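You operate a simulated robot arm through the tools that you are given. There is no shell and no other tool. Be economical: measure what you need, move in short steps, check, and stop when the job is done.

The job below is to be done with a simulated robot arm. You get a single attempt, and the scene is never put back.

Task
Mix a green sample: two pumps of blue dye, two of yellow.
Fine: in the beaker; stir it even with the white stick; stick back in its holder, lid on, slide in the middle, no scent.

Only the result counts: the job must be done as asked and must still hold three seconds after the hand-in. Knocking over, shifting, dropping, spilling or breaking anything else fails it. A push-on lid holds only when it is set on centred and level and pressed home; a screw cap is set on level and turned clockwise until tight.

Robot
A 6-joint arm with a two-finger parallel gripper, fixed in place. Base frame: the origin is at the foot of the arm, x ahead of it, y to its left, z up; the work surface is at about z = 0.86. Readings come in m, rad, newtons and seconds.
With the tool pointing down near the work surface it reaches from about 0.24 to 0.64 m from the base axis. Its first joint turns from -1.152 to 1.152 rad. Payload 2.7 kg.
The tool frame sits at the grasp point between the pads (the TCP): z along the fingers, y along the line on which they close. The tips reach 0.023 m beyond it. Largest opening 0.094 m; finger width 0.038, thickness 0.01; the body of the gripper, 0.054 by 0.096 m, starts 0.039 m behind the TCP.
Orientation is told as [roll, pitch, yaw] about the base's x, y, z axes, in that order, counted from this pose: with the fingers straight down and closing along the base's y, the tool's x points along the base's -x, its y along +y and its z along -z.

Tools
- The arm moves only by the tool step_arm. Its argument "targets" is a list of rows, each a list of 7 numbers: the shift along the tool's x, y, z in m, then the turn, a rotation vector about the tool's x, y, z in rad, then the gripper command, from -1 (fully open) to 1 (shut), values between in proportion. In form: [[dx, dy, dz, ax, ay, az, grip], ...]. A call has 1 to 10 rows; each row is the pose to reach, as a shift and turn from the pose commanded when the call began, along the tool's axes at that moment. A row lasts 0.2 s, in which the tool goes at most 0.05 m and 0.15 rad; a call with a longer step from one row to the next is refused whole, and so is a gripper value outside its range. A pose out of reach is approached as far as the arm can. The call stops where the force on the tool passes 40 N (or 10 N more than at its start, if that is more) or the arm is blocked; 0.2 s more then pass. The fingers move at their own pace (about 0.045 m/s each) and stop on an object; they squeeze with about 40 N. The grip force told is the motor's: it shows also when the fingers shut on nothing. Time passes only in rows, and 0.2 s behind the last, so rows that repeat a pose let the fingers close. The reply holds the time, the measured pose of the TCP, the force on the tool along the base axes, the opening and the grip force, in the units named above and with some noise, with the torque about the TCP (base axes, N m) and any sound that the robot's microphone picked up, and new pictures: "views" is both (left out), scene, wrist or none.
- Cameras (640 x 400 px; columns grow to the right, rows downward): "scene" is fixed at [0.0573, -0.4125, 1.4301]; the picture's right is [0.92, -0.39, 0.00], its down [-0.12, -0.29, -0.95] and it looks along [0.37, 0.88, -0.32] (base axes); focal length 327 px, centre (320, 200). "wrist" rides on the gripper at [0.087, 0.016, -0.074] in the tool frame; the picture's right is [-0.18, 0.98, 0.00], its down [-0.58, -0.11, -0.81] and it looks along [-0.79, -0.15, 0.59] (tool axes); focal length 243 px, centre (320, 200). There is no depth. A picture from a camera that has moved, and an enlarged one, comes with that camera's place and axes in the base frame and with its lens.
- enlarge(camera, box): a new picture of the part [left, top, right, bottom] of that camera's present view, enlarged. The clock stands still meanwhile.
- close_job(): hands the job in; it is judged then, once.

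Work in short steps. Places have to be worked out from the pictures, the camera data and where the tool is seen: move nearer, look again, correct. Check each grasp and each placing, and mend what went wrong. You have 120 turns and 200 pictures in all, those below and enlarged ones among them. Open the gripper and draw the arm clear of the work before you hand the job in, unless the task says otherwise; then end with one line.

The tools are called as a command line: name --pt "numbers of a row" for each row, then --argument value for the rest, lists and objects as JSON in quotes. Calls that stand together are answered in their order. step_arm: Moves the arm, as the interface text tells. Its arguments: {"type":"object","properties":{"targets":{"type":"array","items":{"type":"array","items":{"type":"number"}}},"views":{"type":"string","enum":["both","scene","wrist","none"]}},"required":["targets"]} The other tools are called the same way: enlarge (camera, box) takes an enlarged picture of a part of a camera's view; close_job () hands the job in.

At the start:

```text
t: 0.0
ee_pos: [0.3107, 0.1794, 1.3145]
ee_rot: [-0.001, -0.001, 0.002]
contact_force: [0.6, 0.1, -0.4]
ft_torque: [0.03, 0.01, 0.01]
opening: 0.094
gripper_force: 0.0
```

scene: 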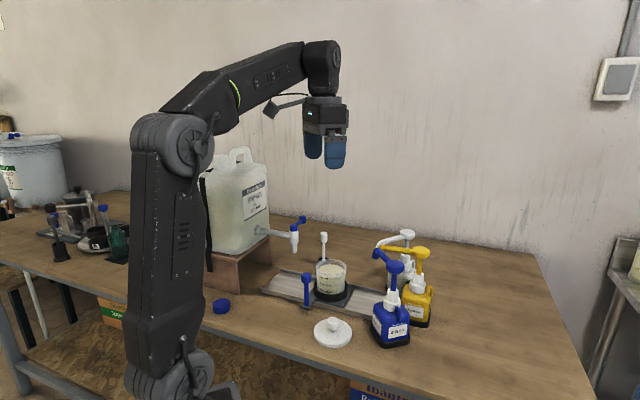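
wrist: 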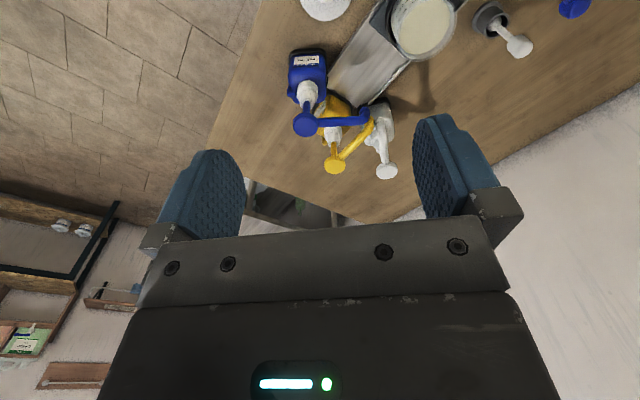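

I begin by looking closely at the work area in both cameras.

enlarge --camera "scene" --box '[200, 200, 460, 362]'

enlarge --camera "scene" --box '[340, 220, 460, 355]'

enlarge --camera "wrist" --box '[270, 0, 610, 212]'

```text
2.46 times, centred on (330, 281) of scene
camera zoom: at [0.0573, -0.4125, 1.4301], right [0.92, -0.39, 0.0], down [-0.12, -0.29, -0.95], along [0.37, 0.88, -0.32], focal length 805 px, centre (295, 1)
```

zoom: 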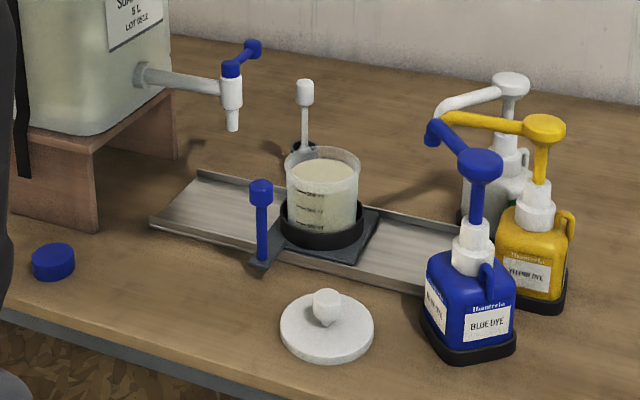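

```text
2.96 times, centred on (400, 288) of scene
camera zoom: at [0.0573, -0.4125, 1.4301], right [0.92, -0.39, 0.0], down [-0.12, -0.29, -0.95], along [0.37, 0.88, -0.32], focal length 969 px, centre (83, -59)
```

zoom: 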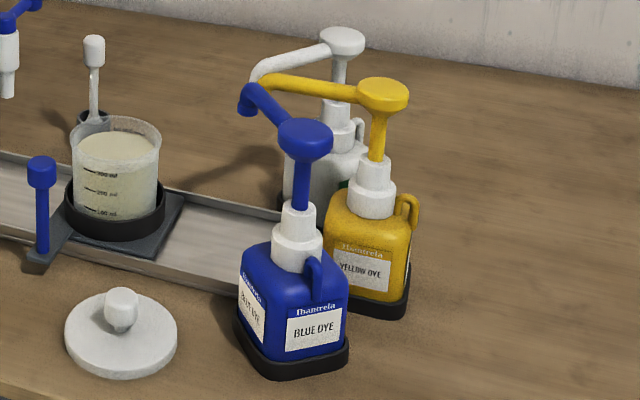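

```text
1.88 times, centred on (440, 106) of wrist
camera zoom: at [0.2224, 0.1961, 1.3898], right [0.18, 0.98, 0.0], down [0.58, -0.11, 0.81], along [0.79, -0.15, -0.59], focal length 457 px, centre (94, 377)
```

zoom: 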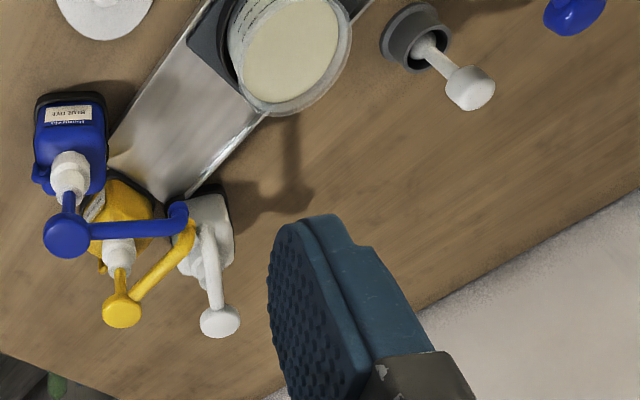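

The handle post of the slide looks to be near (0.315, 0.296), top at z≈0.97. The rail runs along about (0.72, -0.69) and the pump nozzles meet near (0.48, 0.225). I move above the handle with the gripper turned along the rail, to look from nearer.

step_arm --pt "0 0.02 0.035 0 0 -0.14 -1" --pt "0 0.04 0.07 0 0 -0.28 -1" --pt "0 0.06 0.105 0 0 -0.42 -1" --pt "0 0.08 0.14 0 0 -0.56 -1" --pt "0 0.1 0.17 0 0 -0.7 -1" --pt "-0.004 0.117 0.19 0 0 -0.8 -1"

```text
t: 1.4
ee_pos: [0.3139, 0.2975, 1.1242]
ee_rot: [-0.001, 0.0, 0.803]
contact_force: [-0.4, -0.4, 0.0]
ft_torque: [-0.02, 0.02, -0.01]
opening: 0.094
gripper_force: 0.0
camera wrist: at [0.2411, 0.2459, 1.1998], right [-0.58, 0.81, 0.0], down [0.48, 0.34, 0.81], along [0.66, 0.47, -0.59], focal length 243 px, centre (320, 200)
```

scene: 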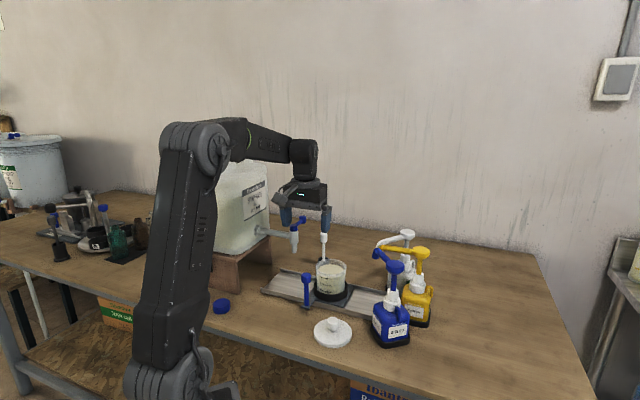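
wrist: 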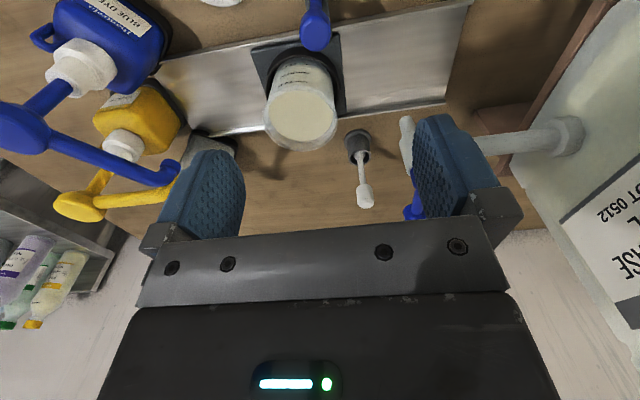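

The handle knob is at about (0.312, 0.293) and the rail runs at 45°, matching my yaw. I go down around the knob, open.

step_arm --pt "0.003 0 0.04 0 0 0 -1" --pt "0.003 0 0.08 0 0 0 -1" --pt "0.003 0 0.11 0 0 0 -1" --pt "0.003 0 0.11 0 0 0 -1"

enlarge --camera "scene" --box '[240, 200, 400, 300]'

```text
t: 2.4
ee_pos: [0.3121, 0.2935, 1.0134]
ee_rot: [0.0, 0.0, 0.802]
contact_force: [0.1, -0.6, -0.5]
ft_torque: [-0.01, -0.05, 0.0]
opening: 0.0942
gripper_force: 0.0
camera wrist: at [0.2388, 0.2432, 1.0897], right [-0.58, 0.82, 0.0], down [0.48, 0.34, 0.81], along [0.66, 0.47, -0.59], focal length 243 px, centre (320, 200)
```

scene: 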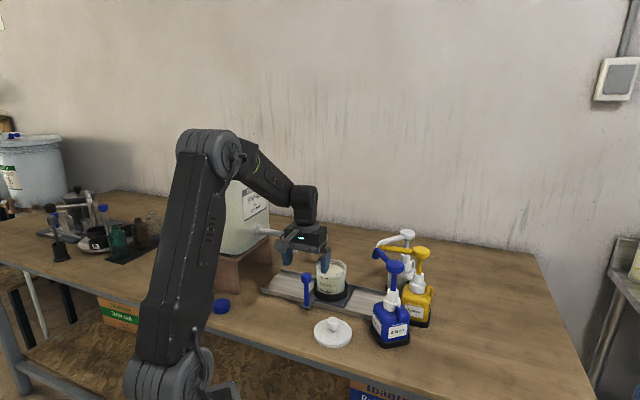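
wrist: 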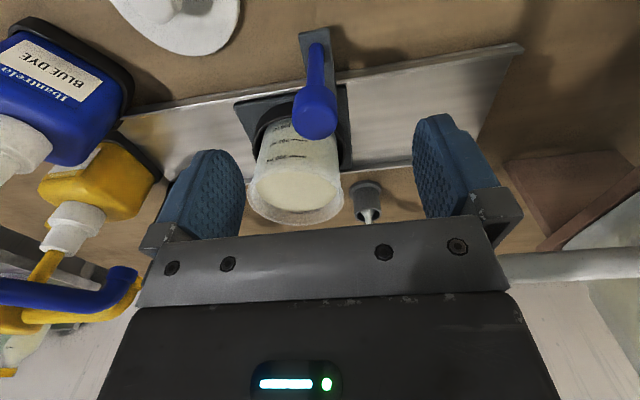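

```text
4.00 times, centred on (320, 250) of scene
camera zoom: at [0.0573, -0.4125, 1.4301], right [0.92, -0.39, 0.0], down [-0.12, -0.29, -0.95], along [0.37, 0.88, -0.32], focal length 1308 px, centre (320, 0)
```

zoom: 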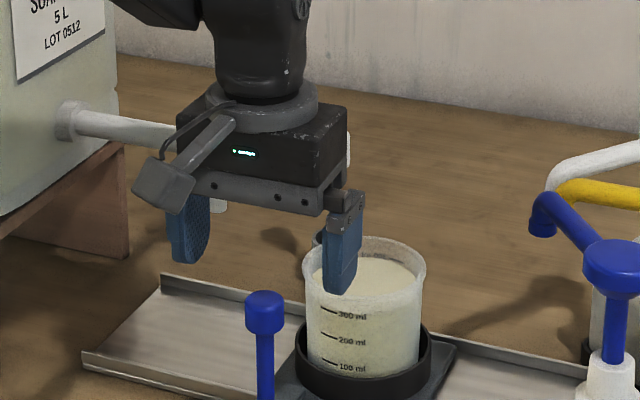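

The knob triangulates to (0.316, 0.295, ~0.963), with the fingers clear of the beaker. I go down to it and close.

step_arm --pt "-0.003 -0.002 0.03 0 0 0 -1" --pt "-0.003 -0.002 0.056 0 0 0 -1" --pt "-0.003 -0.002 0.056 0 0 0 1" --pt "-0.003 -0.002 0.056 0 0 0 1" --pt "-0.003 -0.002 0.056 0 0 0 1" --pt "-0.003 -0.002 0.056 0 0 0 1" --pt "-0.003 -0.002 0.056 0 0 0 1"

enlarge --camera "scene" --box '[240, 220, 400, 320]'

```text
t: 4.0
ee_pos: [0.315, 0.2949, 0.9575]
ee_rot: [0.001, 0.002, 0.802]
contact_force: [0.5, -0.3, -1.7]
ft_torque: [0.23, 0.13, -0.02]
opening: 0.0259
gripper_force: 44.7
camera wrist: at [0.2421, 0.2445, 1.0337], right [-0.58, 0.82, 0.0], down [0.48, 0.34, 0.81], along [0.66, 0.47, -0.59], focal length 243 px, centre (320, 200)
```

scene: 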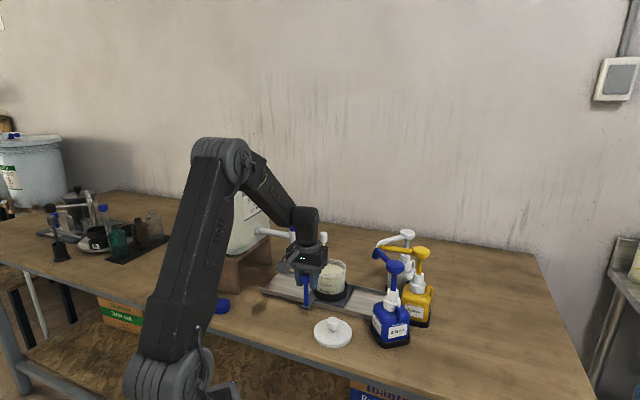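
wrist: 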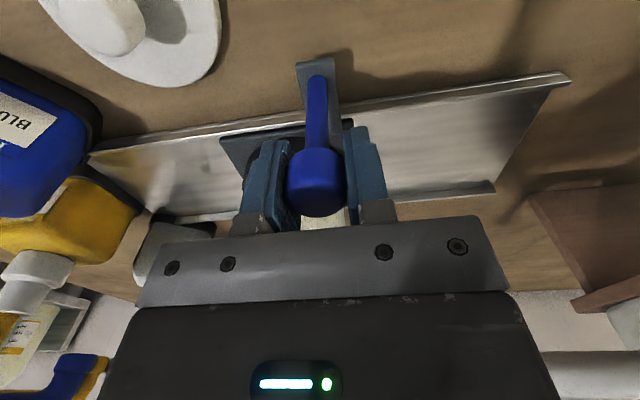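

```text
4.00 times, centred on (320, 270) of scene
camera zoom: at [0.0573, -0.4125, 1.4301], right [0.92, -0.39, 0.0], down [-0.12, -0.29, -0.95], along [0.37, 0.88, -0.32], focal length 1308 px, centre (320, -80)
```

zoom: 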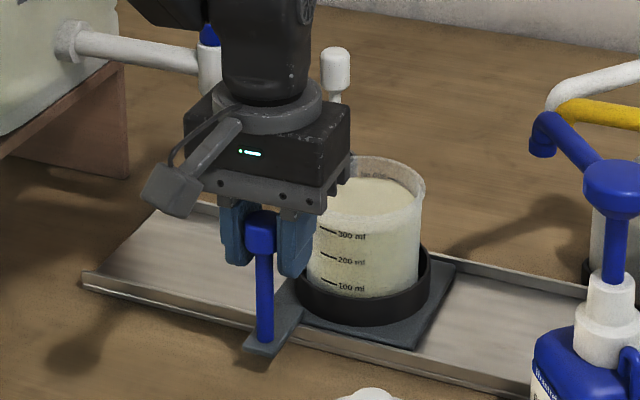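

Knob gripped (opening 0.026). I slide the carriage toward the nozzles, 0.10 m first.

step_arm --pt "0 -0.008 0 0 0 0 1" --pt "0 -0.02 0 0 0 0 1" --pt "0 -0.035 0 0 0 0 1" --pt "0 -0.05 0 0 0 0 1" --pt "0 -0.065 0 0 0 0 1" --pt "0 -0.08 0 0 0 0 1" --pt "0 -0.09 0 0 0 0 1" --pt "0 -0.1 0 0 0 0 1"

enlarge --camera "scene" --box '[260, 220, 420, 320]'

```text
t: 5.8
ee_pos: [0.3865, 0.2238, 0.9588]
ee_rot: [0.0, 0.006, 0.801]
contact_force: [-20.6, -21.5, 11.1]
ft_torque: [0.52, -0.8, -0.11]
opening: 0.0255
gripper_force: 45.1
camera wrist: at [0.3138, 0.1733, 1.034], right [-0.58, 0.82, 0.0], down [0.49, 0.34, 0.8], along [0.66, 0.46, -0.6], focal length 243 px, centre (320, 200)
```

scene: 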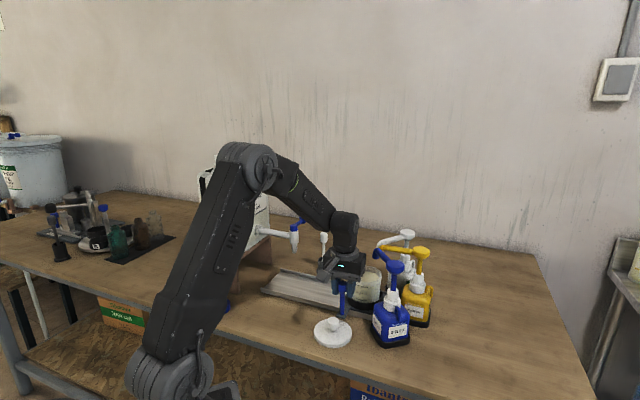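
wrist: 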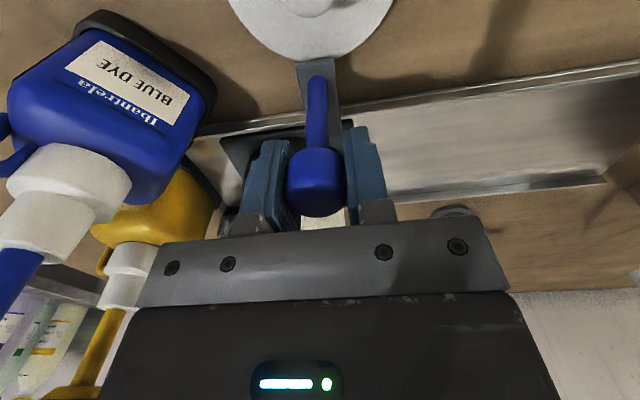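

```text
4.00 times, centred on (340, 270) of scene
camera zoom: at [0.0566, -0.4132, 1.43], right [0.92, -0.39, 0.0], down [-0.12, -0.29, -0.95], along [0.37, 0.88, -0.32], focal length 1308 px, centre (240, -80)
```

zoom: 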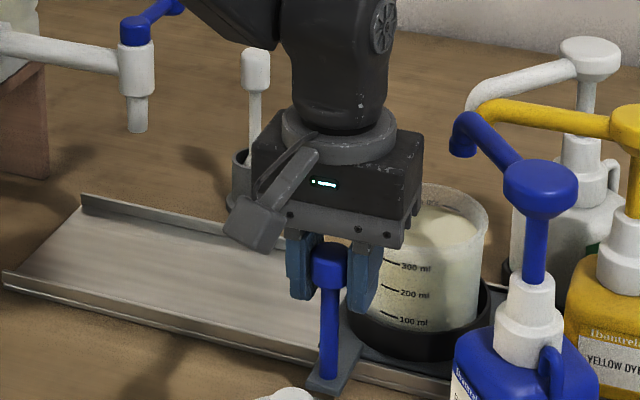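

The slide moved 0.10 m, with some side force, so the rail is at nearly exactly 45°. The handle's foot passes close to the lid, so I look closer before going on.

enlarge --camera "wrist" --box '[200, 0, 440, 150]'

enlarge --camera "scene" --box '[300, 270, 400, 350]'

```text
2.67 times, centred on (320, 75) of wrist
camera zoom: at [0.3138, 0.1733, 1.034], right [-0.58, 0.82, 0.0], down [0.49, 0.34, 0.8], along [0.66, 0.46, -0.6], focal length 647 px, centre (320, 533)
```

zoom: 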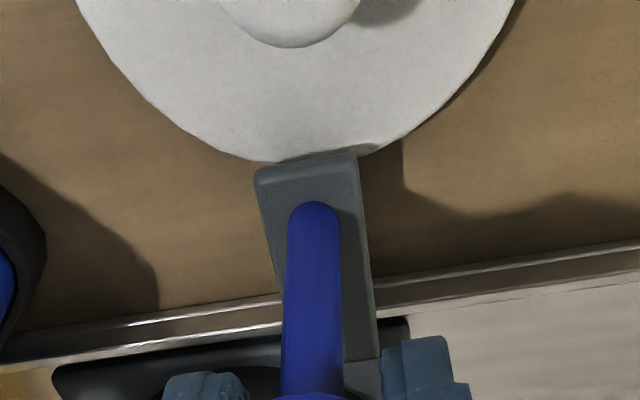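

```text
5.00 times, centred on (350, 310) of scene
camera zoom: at [0.0566, -0.4132, 1.43], right [0.92, -0.39, 0.0], down [-0.12, -0.29, -0.95], along [0.37, 0.88, -0.32], focal length 1636 px, centre (170, -350)
```

zoom: 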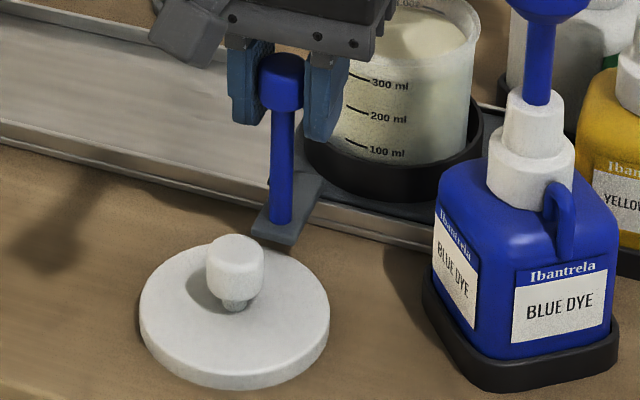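

The lid is at its nearest to the handle foot right now, with about 1 cm between, so going further is safe. I continue at exactly 45° and relieve the side force.

step_arm --pt "0.0015 -0.005 0 0 0 0 1" --pt "0.0016 -0.01 0 0 0 0 1" --pt "0.0017 -0.015 0 0 0 0 1" --pt "0.0018 -0.02 0 0 0 0 1" --pt "0.0018 -0.025 0 0 0 0 1"

enlarge --camera "scene" --box '[300, 230, 440, 318]'

```text
t: 6.9
ee_pos: [0.3971, 0.2132, 0.957]
ee_rot: [0.01, 0.001, 0.805]
contact_force: [-12.1, 0.8, 6.2]
ft_torque: [0.0, -0.46, 0.05]
opening: 0.0257
gripper_force: 45.3
stopped in row 5: the force on the tool passed its limit at 47 N (the readings are from after the stop); the commanded pose is now the measured one
camera wrist: at [0.3246, 0.1625, 1.0339], right [-0.58, 0.82, 0.01], down [0.49, 0.34, 0.8], along [0.65, 0.47, -0.6], focal length 243 px, centre (320, 200)
```

scene: 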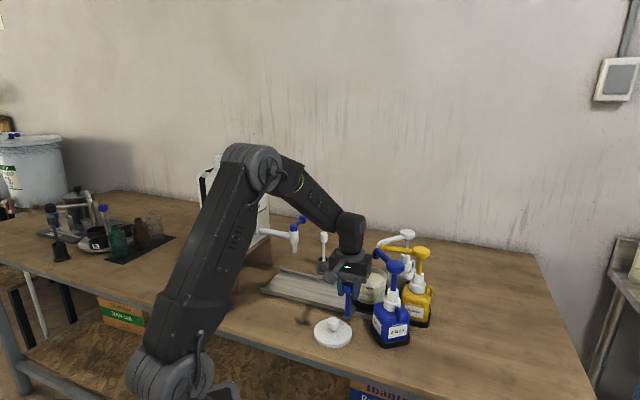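
wrist: 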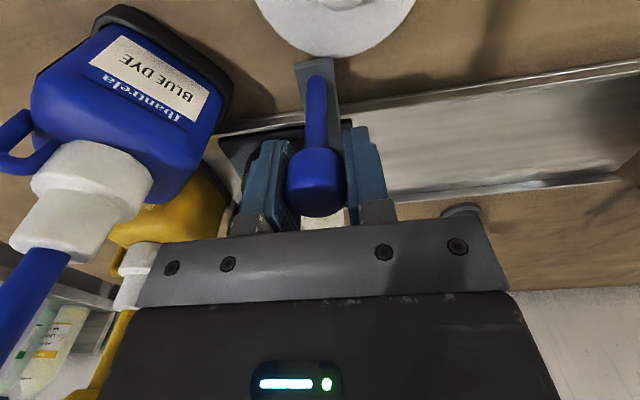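

```text
4.55 times, centred on (370, 274) of scene
camera zoom: at [0.0569, -0.4125, 1.4302], right [0.92, -0.39, 0.0], down [-0.12, -0.29, -0.95], along [0.37, 0.88, -0.32], focal length 1487 px, centre (93, -136)
```

zoom: 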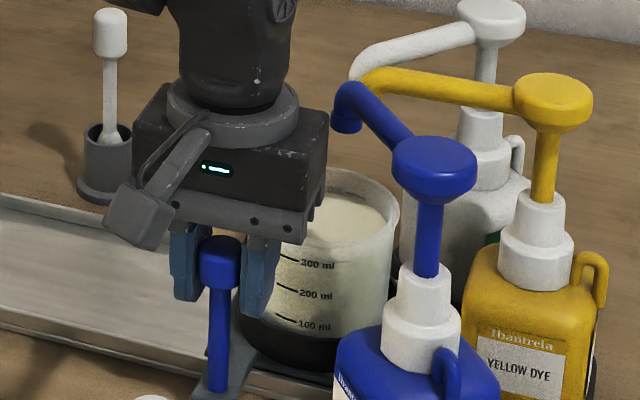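

The carriage has reached its end stop, and the beaker is under the blue nozzle. I release (half open) and rise straight up.

step_arm --pt "0 0 0 0 0 0 0" --pt "0 0 0 0 0 0 0" --pt "0 0 -0.04 0 0 0 0" --pt "0 0 -0.09 0 0 0 0" --pt "0 0 -0.14 0 0 0 1" --pt "0 0 -0.19 0 0 0 1" --pt "0 0 -0.2 0 0 0 1" --pt "0 0 -0.2 0 0 0 1"

enlarge --camera "scene" --box '[300, 220, 440, 318]'

```text
t: 8.7
ee_pos: [0.3996, 0.2126, 1.1575]
ee_rot: [0.008, 0.001, 0.802]
contact_force: [-1.2, -0.9, 1.2]
ft_torque: [0.03, 0.04, -0.02]
opening: 0.0001
gripper_force: 40.4
camera wrist: at [0.3265, 0.1616, 1.2338], right [-0.58, 0.82, 0.01], down [0.49, 0.34, 0.8], along [0.65, 0.47, -0.59], focal length 243 px, centre (320, 200)
```

scene: 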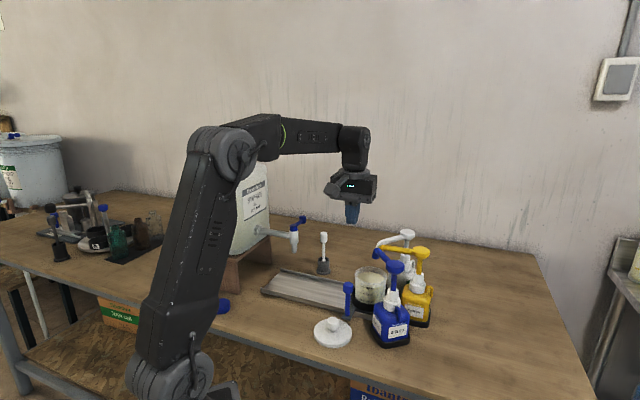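
wrist: 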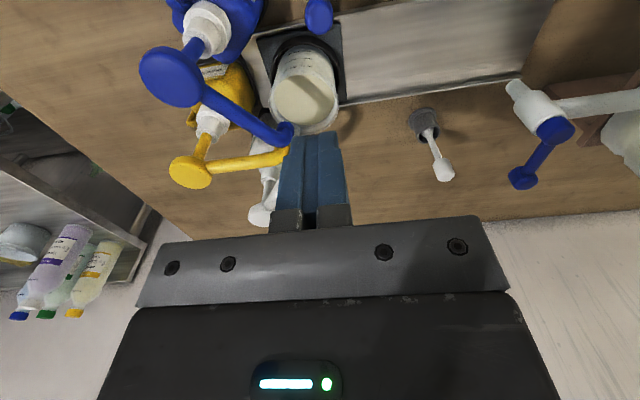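

```text
4.08 times, centred on (370, 269) of scene
camera zoom: at [0.0573, -0.4125, 1.4301], right [0.92, -0.39, 0.0], down [-0.12, -0.29, -0.95], along [0.37, 0.88, -0.32], focal length 1335 px, centre (116, -82)
```

zoom: 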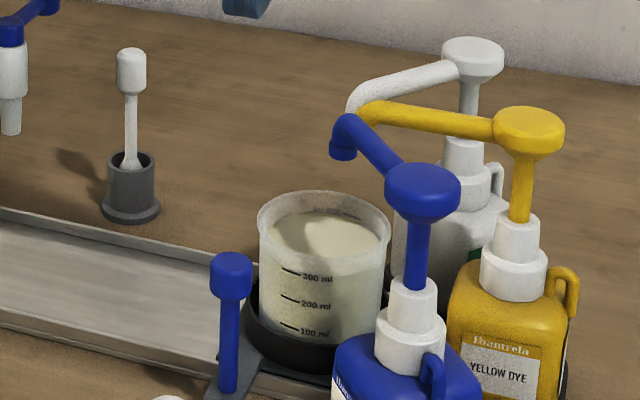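

The beaker centre is at about (0.483, 0.249) and the blue nozzle at (0.486, 0.233), so the nozzle is inside the rim. The blue pump head is at (0.466, 0.124, top ~1.055), and I move over it with the fingers shut.

step_arm --pt "0.006 -0.036 0 0 0 0 1" --pt "0.012 -0.073 0 0 0 0 1" --pt "0.0176 -0.1093 0 0 0 0 1" --pt "0.0176 -0.1093 0.03 0 0 0 1" --pt "0.0176 -0.1093 0.05 0 0 0 1"

enlarge --camera "scene" --box '[330, 200, 450, 300]'

```text
t: 9.9
ee_pos: [0.4653, 0.1253, 1.1053]
ee_rot: [0.007, 0.002, 0.803]
contact_force: [-0.2, 0.8, -0.3]
ft_torque: [-0.02, -0.01, 0.0]
opening: 0.0003
gripper_force: 39.7
camera wrist: at [0.393, 0.0736, 1.1821], right [-0.58, 0.81, 0.01], down [0.49, 0.34, 0.8], along [0.65, 0.47, -0.59], focal length 243 px, centre (320, 200)
```

scene: 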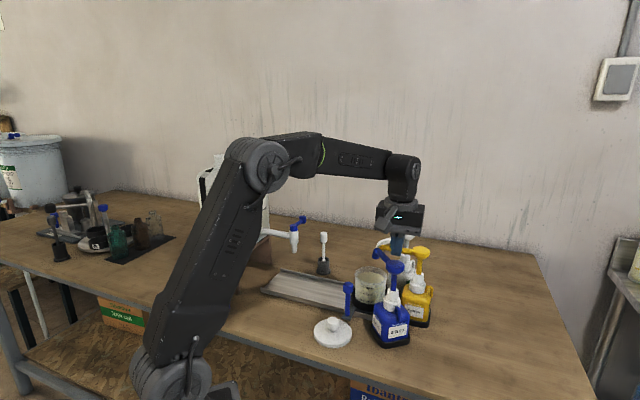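
wrist: 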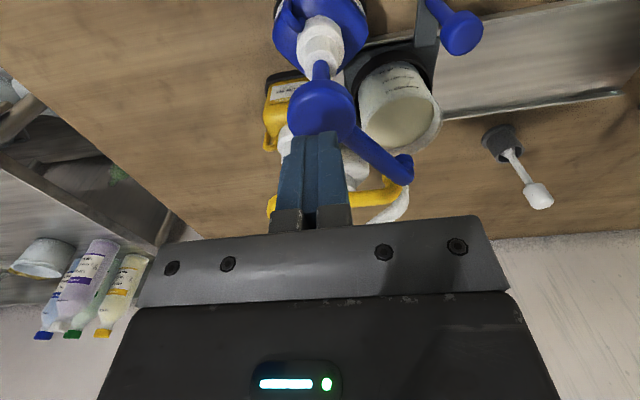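

```text
4.00 times, centred on (390, 250) of scene
camera zoom: at [0.0573, -0.4125, 1.4301], right [0.92, -0.39, 0.0], down [-0.12, -0.29, -0.95], along [0.37, 0.88, -0.32], focal length 1308 px, centre (40, 0)
```

zoom: 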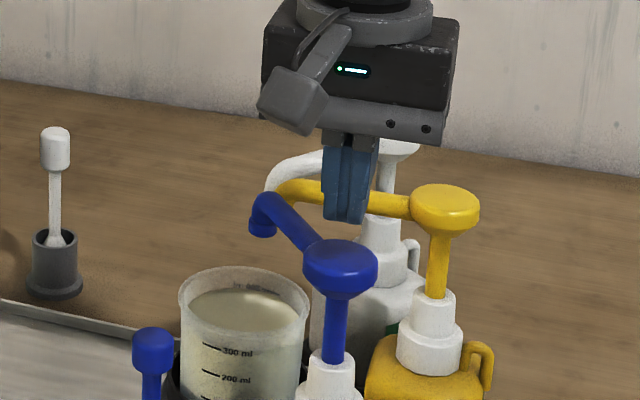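

The fingers are centred over the blue head, about 25 mm above it. I press down step by step.

step_arm --pt "0 0 0.015 0 0 0 1" --pt "0 0 0.025 0 0 0 1" --pt "0 0 0.032 0 0 0 1" --pt "0 0 0.038 0 0 0 1" --views "scene"

enlarge --camera "scene" --box '[330, 220, 450, 320]'

```text
t: 10.9
ee_pos: [0.4654, 0.1247, 1.0683]
ee_rot: [0.007, 0.001, 0.803]
contact_force: [-2.7, -0.2, 4.8]
ft_torque: [0.03, 0.01, 0.03]
opening: 0.0001
gripper_force: 40.1
```

scene: 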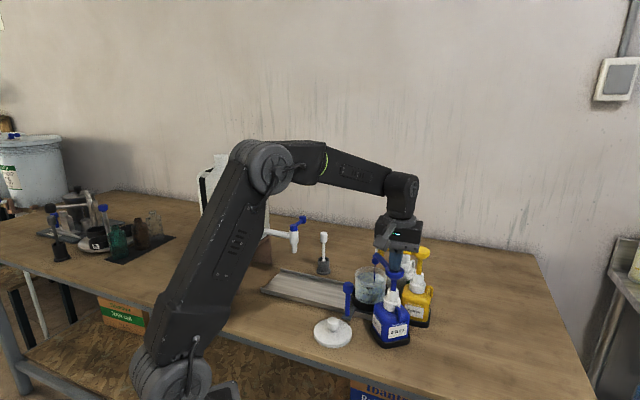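

```text
4.00 times, centred on (390, 270) of scene
camera zoom: at [0.0572, -0.4125, 1.4301], right [0.92, -0.39, 0.0], down [-0.12, -0.29, -0.95], along [0.37, 0.88, -0.32], focal length 1308 px, centre (40, -80)
```

zoom: 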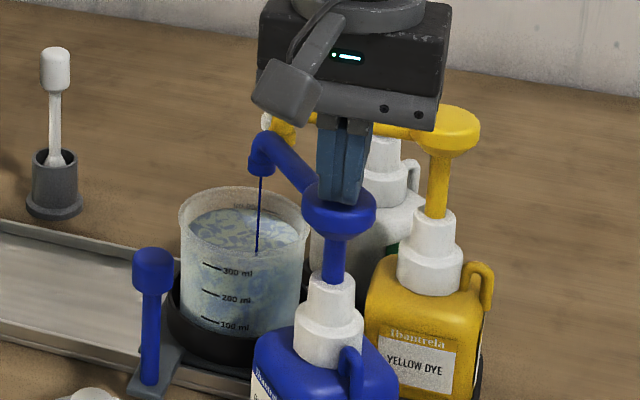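

Blue dye is streaming into the beaker. I press on toward the bottom of the stroke.

step_arm --pt "0 0 0.005 0 0 0 1" --pt "0 0 0.01 0 0 0 1" --pt "0 0 0.015 0 0 0 1" --views "none"

enlarge --camera "scene" --box '[330, 220, 450, 320]'

```text
t: 11.7
ee_pos: [0.4659, 0.1247, 1.0527]
ee_rot: [0.008, 0.0, 0.804]
contact_force: [-1.6, 0.9, 5.7]
ft_torque: [0.05, -0.01, 0.04]
opening: 0.0
gripper_force: 39.9
```

```text
4.00 times, centred on (390, 270) of scene
camera zoom: at [0.0572, -0.4125, 1.4301], right [0.92, -0.39, 0.0], down [-0.12, -0.29, -0.95], along [0.37, 0.88, -0.32], focal length 1308 px, centre (40, -80)
```

zoom: 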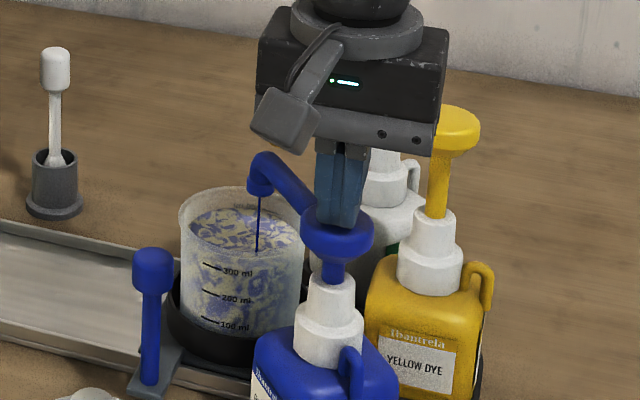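

The force is still only 6 N, so the stroke is not finished. I continue.

step_arm --pt "0 0 0.004 0 0 0 1" --pt "0 0 0.008 0 0 0 1" --pt "0 0 0.012 0 0 0 1" --pt "0 0 0.016 0 0 0 1" --views "none"

enlarge --camera "scene" --box '[330, 220, 450, 320]'

```text
t: 12.7
ee_pos: [0.4663, 0.124, 1.0412]
ee_rot: [0.004, -0.005, 0.804]
contact_force: [-8.3, 4.2, 31.9]
ft_torque: [-0.03, 0.3, -0.12]
opening: 0.0002
gripper_force: 40.1
```

```text
4.00 times, centred on (390, 270) of scene
camera zoom: at [0.0566, -0.4125, 1.4302], right [0.92, -0.39, 0.0], down [-0.12, -0.29, -0.95], along [0.37, 0.88, -0.32], focal length 1308 px, centre (40, -80)
```

zoom: 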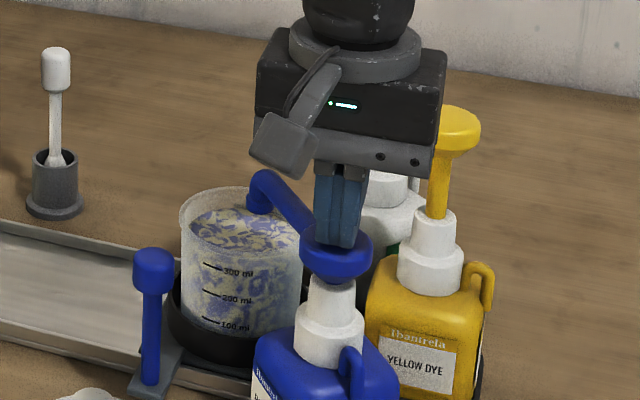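

The stroke bottomed out (32 N) at TCP z≈1.041, and the flow has stopped. I rise fully and let the head come back.

step_arm --pt "0 0 -0.02 0 0 0 1" --pt "0 0 -0.045 0 0 0 1" --pt "0 0 -0.065 0 0 0 1" --pt "0 0 -0.065 0 0 0 1" --pt "0 0 -0.065 0 0 0 1" --views "none"

enlarge --camera "scene" --box '[330, 220, 450, 320]'

```text
t: 13.9
ee_pos: [0.4654, 0.1237, 1.1027]
ee_rot: [0.006, 0.003, 0.803]
contact_force: [0.8, -0.1, 0.0]
ft_torque: [0.01, -0.02, 0.01]
opening: 0.0
gripper_force: 40.1
```

```text
4.00 times, centred on (390, 270) of scene
camera zoom: at [0.0573, -0.4125, 1.4301], right [0.92, -0.39, 0.0], down [-0.12, -0.29, -0.95], along [0.37, 0.88, -0.32], focal length 1308 px, centre (40, -80)
```

zoom: 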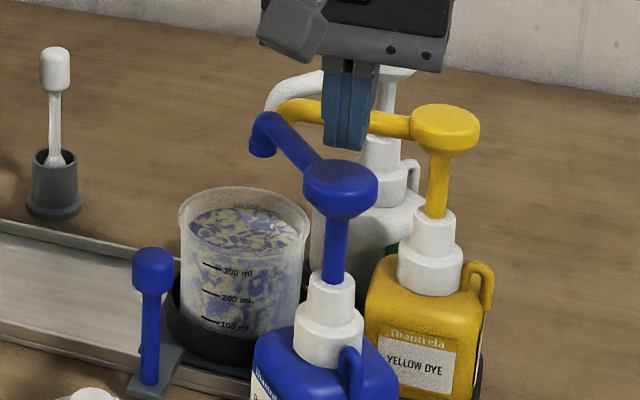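

The head is fully back up, and the bottle did not move. I make the second blue stroke down to the same depth.

step_arm --pt "0 0 0.02 0 0 0 1" --pt "0 0 0.03 0 0 0 1" --pt "0 0 0.037 0 0 0 1" --pt "0 0 0.043 0 0 0 1" --pt "0 0 0.049 0 0 0 1" --pt "0 0 0.054 0 0 0 1" --pt "0 0 0.058 0 0 0 1" --pt "0 0 0.062 0 0 0 1" --pt "0 0 0.064 0 0 0 1" --views "none"

enlarge --camera "scene" --box '[330, 220, 450, 320]'

```text
t: 15.9
ee_pos: [0.4651, 0.1243, 1.0413]
ee_rot: [0.003, -0.004, 0.803]
contact_force: [2.3, -7.1, 25.4]
ft_torque: [-0.26, 0.08, -0.11]
opening: 0.0001
gripper_force: 40.0
```

```text
4.00 times, centred on (390, 270) of scene
camera zoom: at [0.057, -0.4128, 1.4301], right [0.92, -0.39, 0.0], down [-0.12, -0.29, -0.95], along [0.37, 0.88, -0.32], focal length 1308 px, centre (40, -80)
```

zoom: 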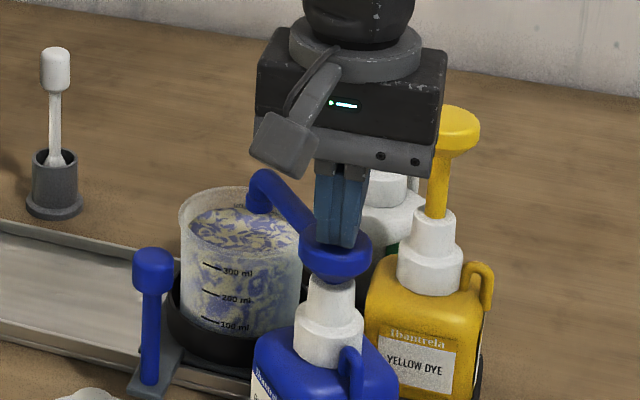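

The second blue stroke bottomed as well. I rise and move over the yellow head at about (0.568, 0.160).

step_arm --pt "0 0 -0.04 0 0 0 1" --pt "0 0 -0.08 0 0 0 1" --pt "0 0 -0.112 0 0 0 1" --pt "-0.0324 -0.016 -0.112 0 0 0 1" --pt "-0.065 -0.033 -0.112 0 0 0 1" --pt "-0.0971 -0.049 -0.112 0 0 0 1" --pt "-0.0971 -0.049 -0.075 0 0 0 1" --pt "-0.0971 -0.049 -0.065 0 0 0 1"

enlarge --camera "scene" --box '[330, 200, 450, 300]'

```text
t: 17.7
ee_pos: [0.5684, 0.1605, 1.1024]
ee_rot: [0.007, 0.002, 0.802]
contact_force: [-0.6, 0.6, -0.5]
ft_torque: [0.01, -0.01, -0.04]
opening: 0.0
gripper_force: 40.8
out of reach, approached as far as the arm can: row 6
camera wrist: at [0.4953, 0.1094, 1.1792], right [-0.58, 0.82, 0.01], down [0.49, 0.34, 0.8], along [0.65, 0.47, -0.59], focal length 243 px, centre (320, 200)
```

scene: 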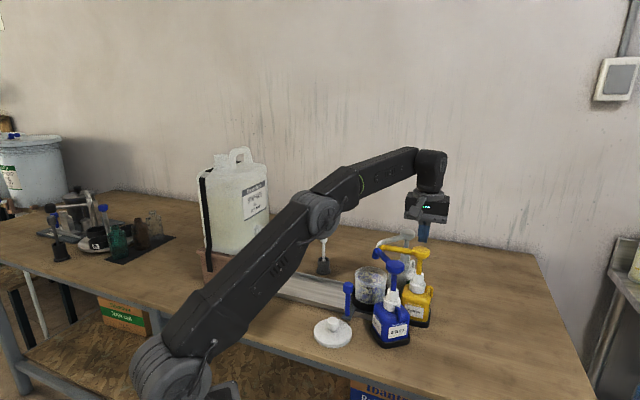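
wrist: 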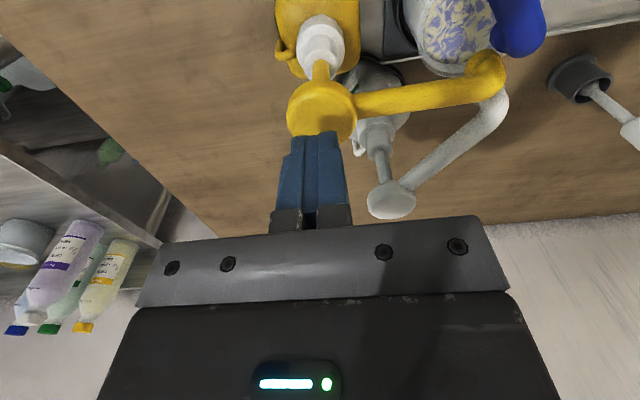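

```text
4.00 times, centred on (390, 250) of scene
camera zoom: at [0.0573, -0.4125, 1.4301], right [0.92, -0.39, 0.0], down [-0.12, -0.29, -0.95], along [0.37, 0.88, -0.32], focal length 1308 px, centre (40, 0)
```

zoom: 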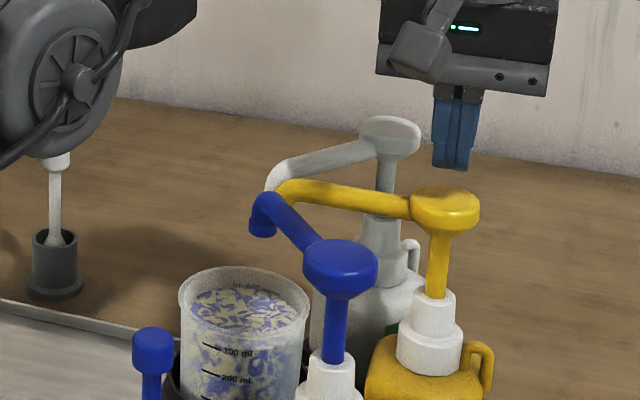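

The fingers are centred over the yellow head with the same offsets as on blue, and white is clear. First yellow stroke.

step_arm --pt "0 0 0.02 0 0 0 1" --pt "0 0 0.03 0 0 0 1" --pt "0 0 0.037 0 0 0 1" --pt "0 0 0.043 0 0 0 1" --views "none"

enlarge --camera "scene" --box '[330, 220, 450, 320]'

```text
t: 18.7
ee_pos: [0.5673, 0.1602, 1.0599]
ee_rot: [0.007, 0.002, 0.802]
contact_force: [-2.9, 1.8, 5.7]
ft_torque: [0.08, 0.04, 0.03]
opening: 0.0
gripper_force: 39.8
```

```text
4.00 times, centred on (390, 270) of scene
camera zoom: at [0.0571, -0.4125, 1.4301], right [0.92, -0.39, 0.0], down [-0.12, -0.29, -0.95], along [0.37, 0.88, -0.32], focal length 1308 px, centre (40, -80)
```

zoom: 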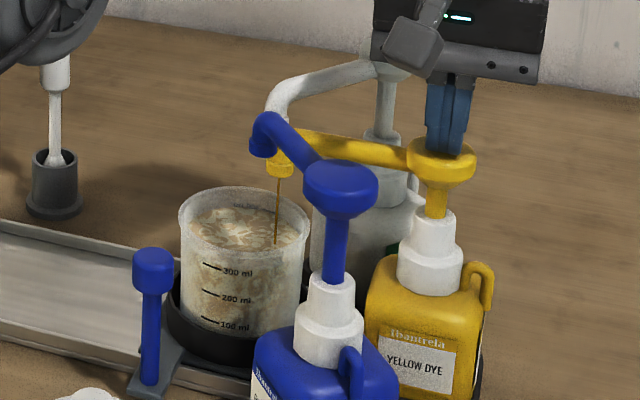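

Yellow is flowing into the beaker. I finish the stroke, keeping an eye on the clearance to the white head.

step_arm --pt "0 0 0.006 0 0 0 1" --pt "0 0 0.011 0 0 0 1" --pt "0 0 0.015 0 0 0 1" --pt "0 0 0.019 0 0 0 1" --pt "0 0 0.022 0 0 0 1" --views "none"

enlarge --camera "scene" --box '[330, 220, 450, 320]'

```text
t: 19.9
ee_pos: [0.5688, 0.1588, 1.0419]
ee_rot: [0.004, -0.002, 0.803]
contact_force: [-7.3, -0.2, 24.0]
ft_torque: [-0.14, 0.3, -0.04]
opening: 0.0
gripper_force: 39.9
```

```text
4.00 times, centred on (390, 270) of scene
camera zoom: at [0.0567, -0.4126, 1.4301], right [0.92, -0.39, 0.0], down [-0.12, -0.29, -0.95], along [0.37, 0.88, -0.32], focal length 1308 px, centre (40, -80)
```

zoom: 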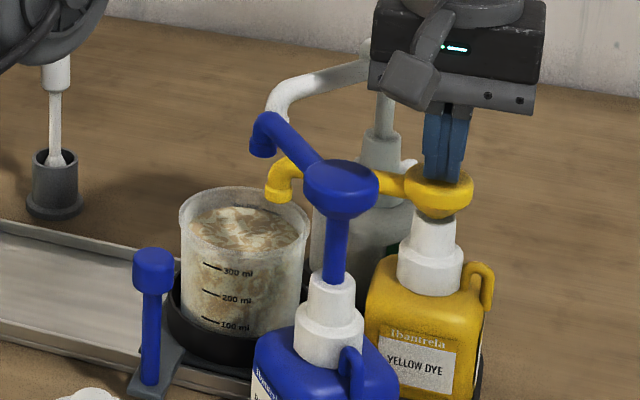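

The first yellow stroke bottomed at 24 N, and the white pump is untouched. I rise, wait, and do the second.

step_arm --pt "0 0 -0.02 0 0 0 1" --pt "0 0 -0.045 0 0 0 1" --pt "0 0 -0.064 0 0 0 1" --pt "0 0 -0.064 0 0 0 1" --pt "0 0 -0.064 0 0 0 1" --views "none"

enlarge --camera "scene" --box '[330, 220, 450, 320]'

step_arm --pt "0 0 0.02 0 0 0 1" --pt "0 0 0.03 0 0 0 1" --pt "0 0 0.037 0 0 0 1" --pt "0 0 0.043 0 0 0 1" --pt "0 0 0.049 0 0 0 1" --pt "0 0 0.054 0 0 0 1" --pt "0 0 0.058 0 0 0 1" --pt "0 0 0.062 0 0 0 1" --pt "0 0 0.064 0 0 0 1" --views "none"

enlarge --camera "scene" --box '[330, 220, 450, 320]'

```text
t: 21.1
ee_pos: [0.5677, 0.1599, 1.1021]
ee_rot: [0.006, 0.001, 0.802]
contact_force: [0.2, -0.8, -0.4]
ft_torque: [0.01, -0.02, 0.01]
opening: 0.0
gripper_force: 39.6
```

```text
4.00 times, centred on (390, 270) of scene
camera zoom: at [0.0573, -0.4125, 1.4301], right [0.92, -0.39, 0.0], down [-0.12, -0.29, -0.95], along [0.37, 0.88, -0.32], focal length 1308 px, centre (40, -80)
```

zoom: 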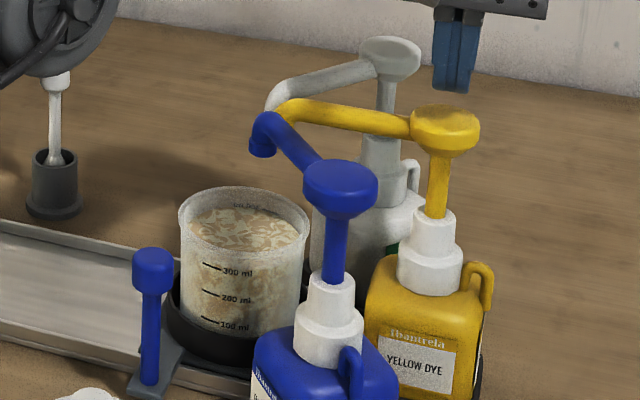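

```text
t: 23.1
ee_pos: [0.5663, 0.1599, 1.0413]
ee_rot: [0.004, -0.003, 0.802]
contact_force: [-7.8, -2.8, 25.4]
ft_torque: [-0.2, 0.31, -0.06]
opening: 0.0
gripper_force: 39.7
```

```text
4.00 times, centred on (390, 270) of scene
camera zoom: at [0.0566, -0.4127, 1.4301], right [0.92, -0.39, 0.0], down [-0.12, -0.29, -0.95], along [0.37, 0.88, -0.32], focal length 1308 px, centre (40, -80)
```

zoom: 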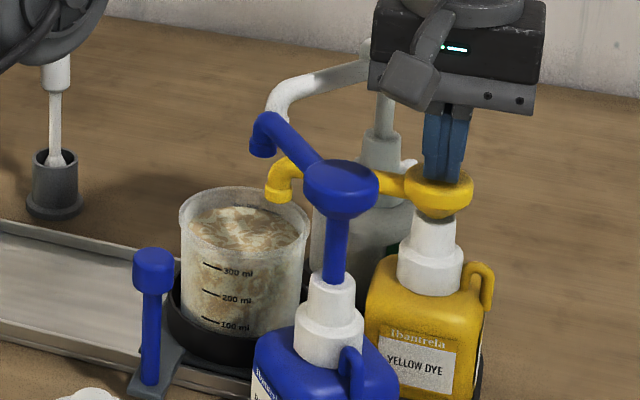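

All four strokes are done. I rise and return to over the slide handle at (0.397, 0.213), then half open the fingers.

step_arm --pt "0 0 -0.04 0 0 0 1" --pt "0 0 -0.075 0 0 0 1" --pt "0.0199 0.0398 -0.085 0 0 0 1" --pt "0.04 0.08 -0.085 0 0 0 1" --pt "0.06 0.12 -0.085 0 0 0 1" --pt "0.0797 0.1594 -0.085 0 0 0 1" --pt "0.0797 0.1594 -0.05 0 0 0 -0.2" --pt "0.0797 0.1594 -0.01 0 0 0 -0.2" --pt "0.0797 0.1594 0.015 0 0 0 -0.2" --pt "0.0797 0.1594 0.015 0 0 0 -0.2"

enlarge --camera "scene" --box '[300, 220, 440, 318]'

```text
t: 25.3
ee_pos: [0.3982, 0.2141, 1.0245]
ee_rot: [0.008, 0.002, 0.803]
contact_force: [0.9, 0.3, -0.2]
ft_torque: [-0.03, 0.02, -0.04]
opening: 0.0567
gripper_force: 0.1
camera wrist: at [0.3246, 0.1629, 1.0998], right [-0.58, 0.82, 0.01], down [0.49, 0.34, 0.8], along [0.65, 0.47, -0.59], focal length 243 px, centre (320, 200)
```

scene: 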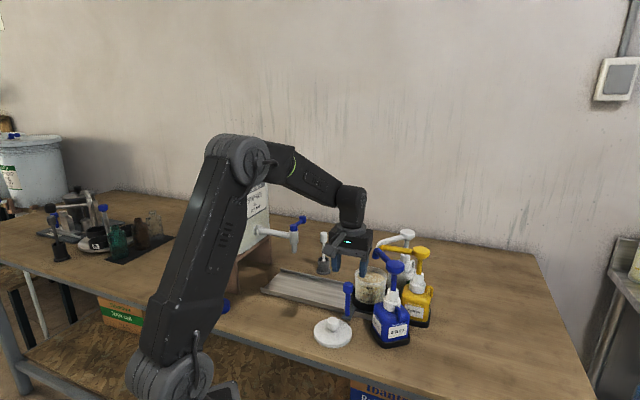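
wrist: 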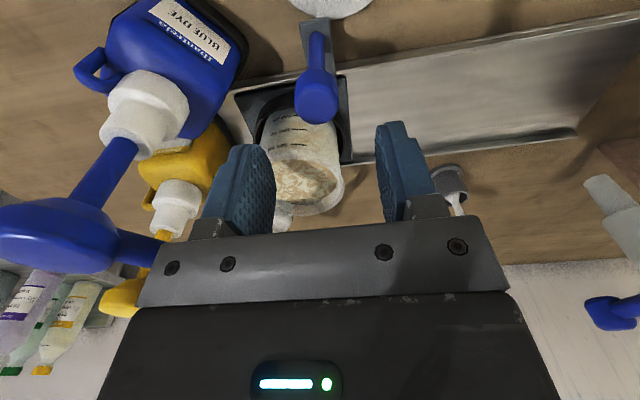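

```text
4.08 times, centred on (370, 269) of scene
camera zoom: at [0.0573, -0.4125, 1.4301], right [0.92, -0.39, 0.0], down [-0.12, -0.29, -0.95], along [0.37, 0.88, -0.32], focal length 1335 px, centre (116, -82)
```

zoom: 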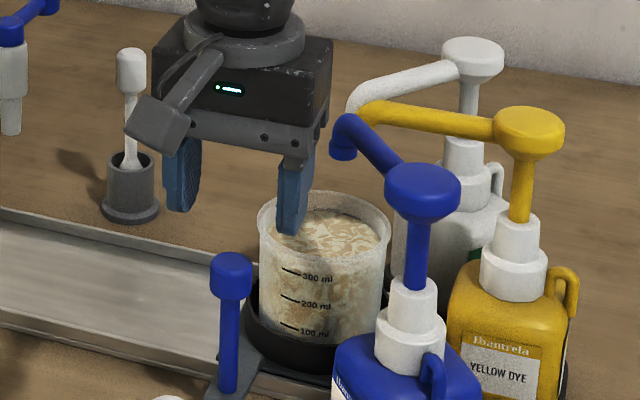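

The handle is in line. The rail's ends (about -0.15 and +0.243 along it) and the tap and nozzle positions both put the slide's starting place at the middle, so I go back there. I lower, then grip.

step_arm --pt "0.001 0 0.035 0 0 0 -0.2" --pt "0.001 0 0.067 0 0 0 -0.2" --pt "0.001 0 0.067 0 0 0 1" --pt "0.001 0 0.067 0 0 0 1" --pt "0.001 0 0.067 0 0 0 1" --pt "0.001 0 0.067 0 0 0 1" --views "wrist"

```text
t: 26.7
ee_pos: [0.3964, 0.2144, 0.957]
ee_rot: [0.008, 0.003, 0.802]
contact_force: [0.4, -0.2, -6.4]
ft_torque: [0.22, -0.92, 0.04]
opening: 0.0256
gripper_force: 45.0
camera wrist: at [0.3242, 0.1632, 1.0333], right [-0.58, 0.82, 0.01], down [0.49, 0.34, 0.8], along [0.65, 0.47, -0.59], focal length 243 px, centre (320, 200)
```

wrist: 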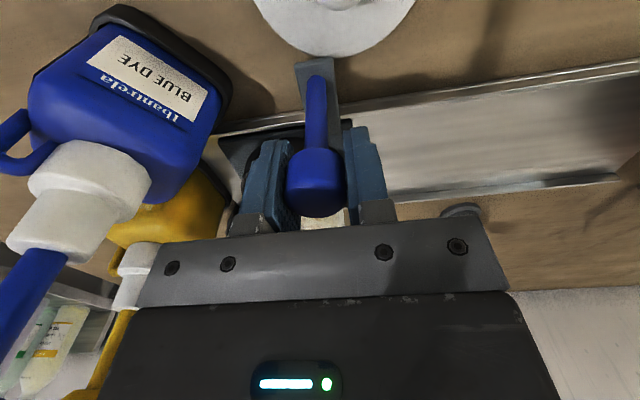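

Gripped. I slide back 0.1146 m to the start place (0.315, 0.295).

step_arm --pt "0 0.008 0 0 0 0 1" --pt "-0.0003 0.022 0 0 0 0 1" --pt "-0.0006 0.04 0 0 0 0 1" --pt "-0.0009 0.058 0 0 0 0 1" --pt "-0.0011 0.076 0 0 0 0 1" --pt "-0.0012 0.092 0 0 0 0 1" --pt "-0.0013 0.105 0 0 0 0 1" --pt "-0.0014 0.1145 0 0 0 0 1" --pt "-0.0014 0.1145 0 0 0 0 1" --views "wrist"

enlarge --camera "scene" --box '[240, 220, 400, 320]'

```text
t: 28.8
ee_pos: [0.3153, 0.2935, 0.9582]
ee_rot: [0.008, -0.001, 0.802]
contact_force: [5.5, 4.5, -5.4]
ft_torque: [-0.48, -0.26, -0.08]
opening: 0.0257
gripper_force: 44.9
stopped in row 9: the force on the tool passed its limit at 40 N (the readings are from after the stop); the commanded pose is now the measured one
camera wrist: at [0.2432, 0.2436, 1.0331], right [-0.58, 0.81, 0.01], down [0.48, 0.34, 0.81], along [0.66, 0.47, -0.59], focal length 243 px, centre (320, 200)
```

wrist: 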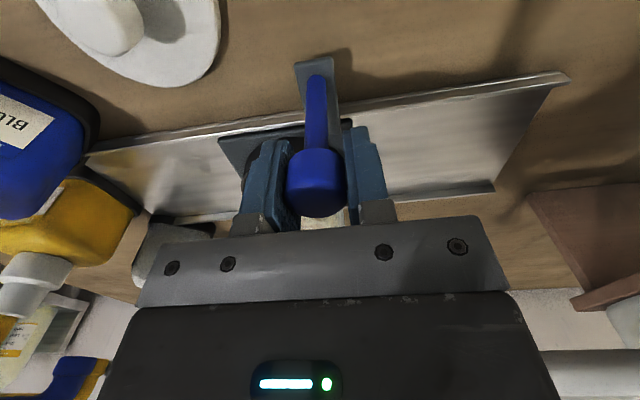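

```text
4.00 times, centred on (320, 270) of scene
camera zoom: at [0.0575, -0.4123, 1.4302], right [0.92, -0.39, 0.0], down [-0.12, -0.29, -0.95], along [0.37, 0.88, -0.32], focal length 1308 px, centre (320, -80)
```

zoom: 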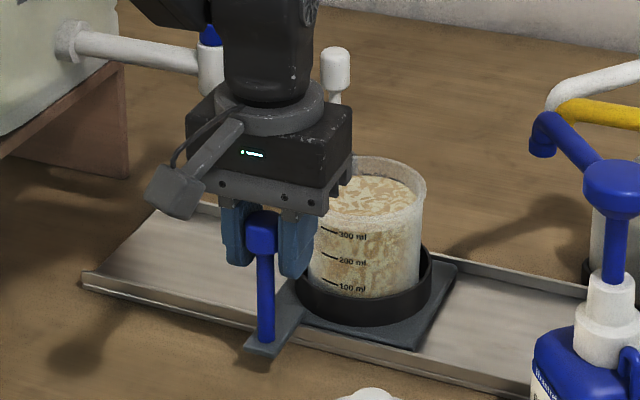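

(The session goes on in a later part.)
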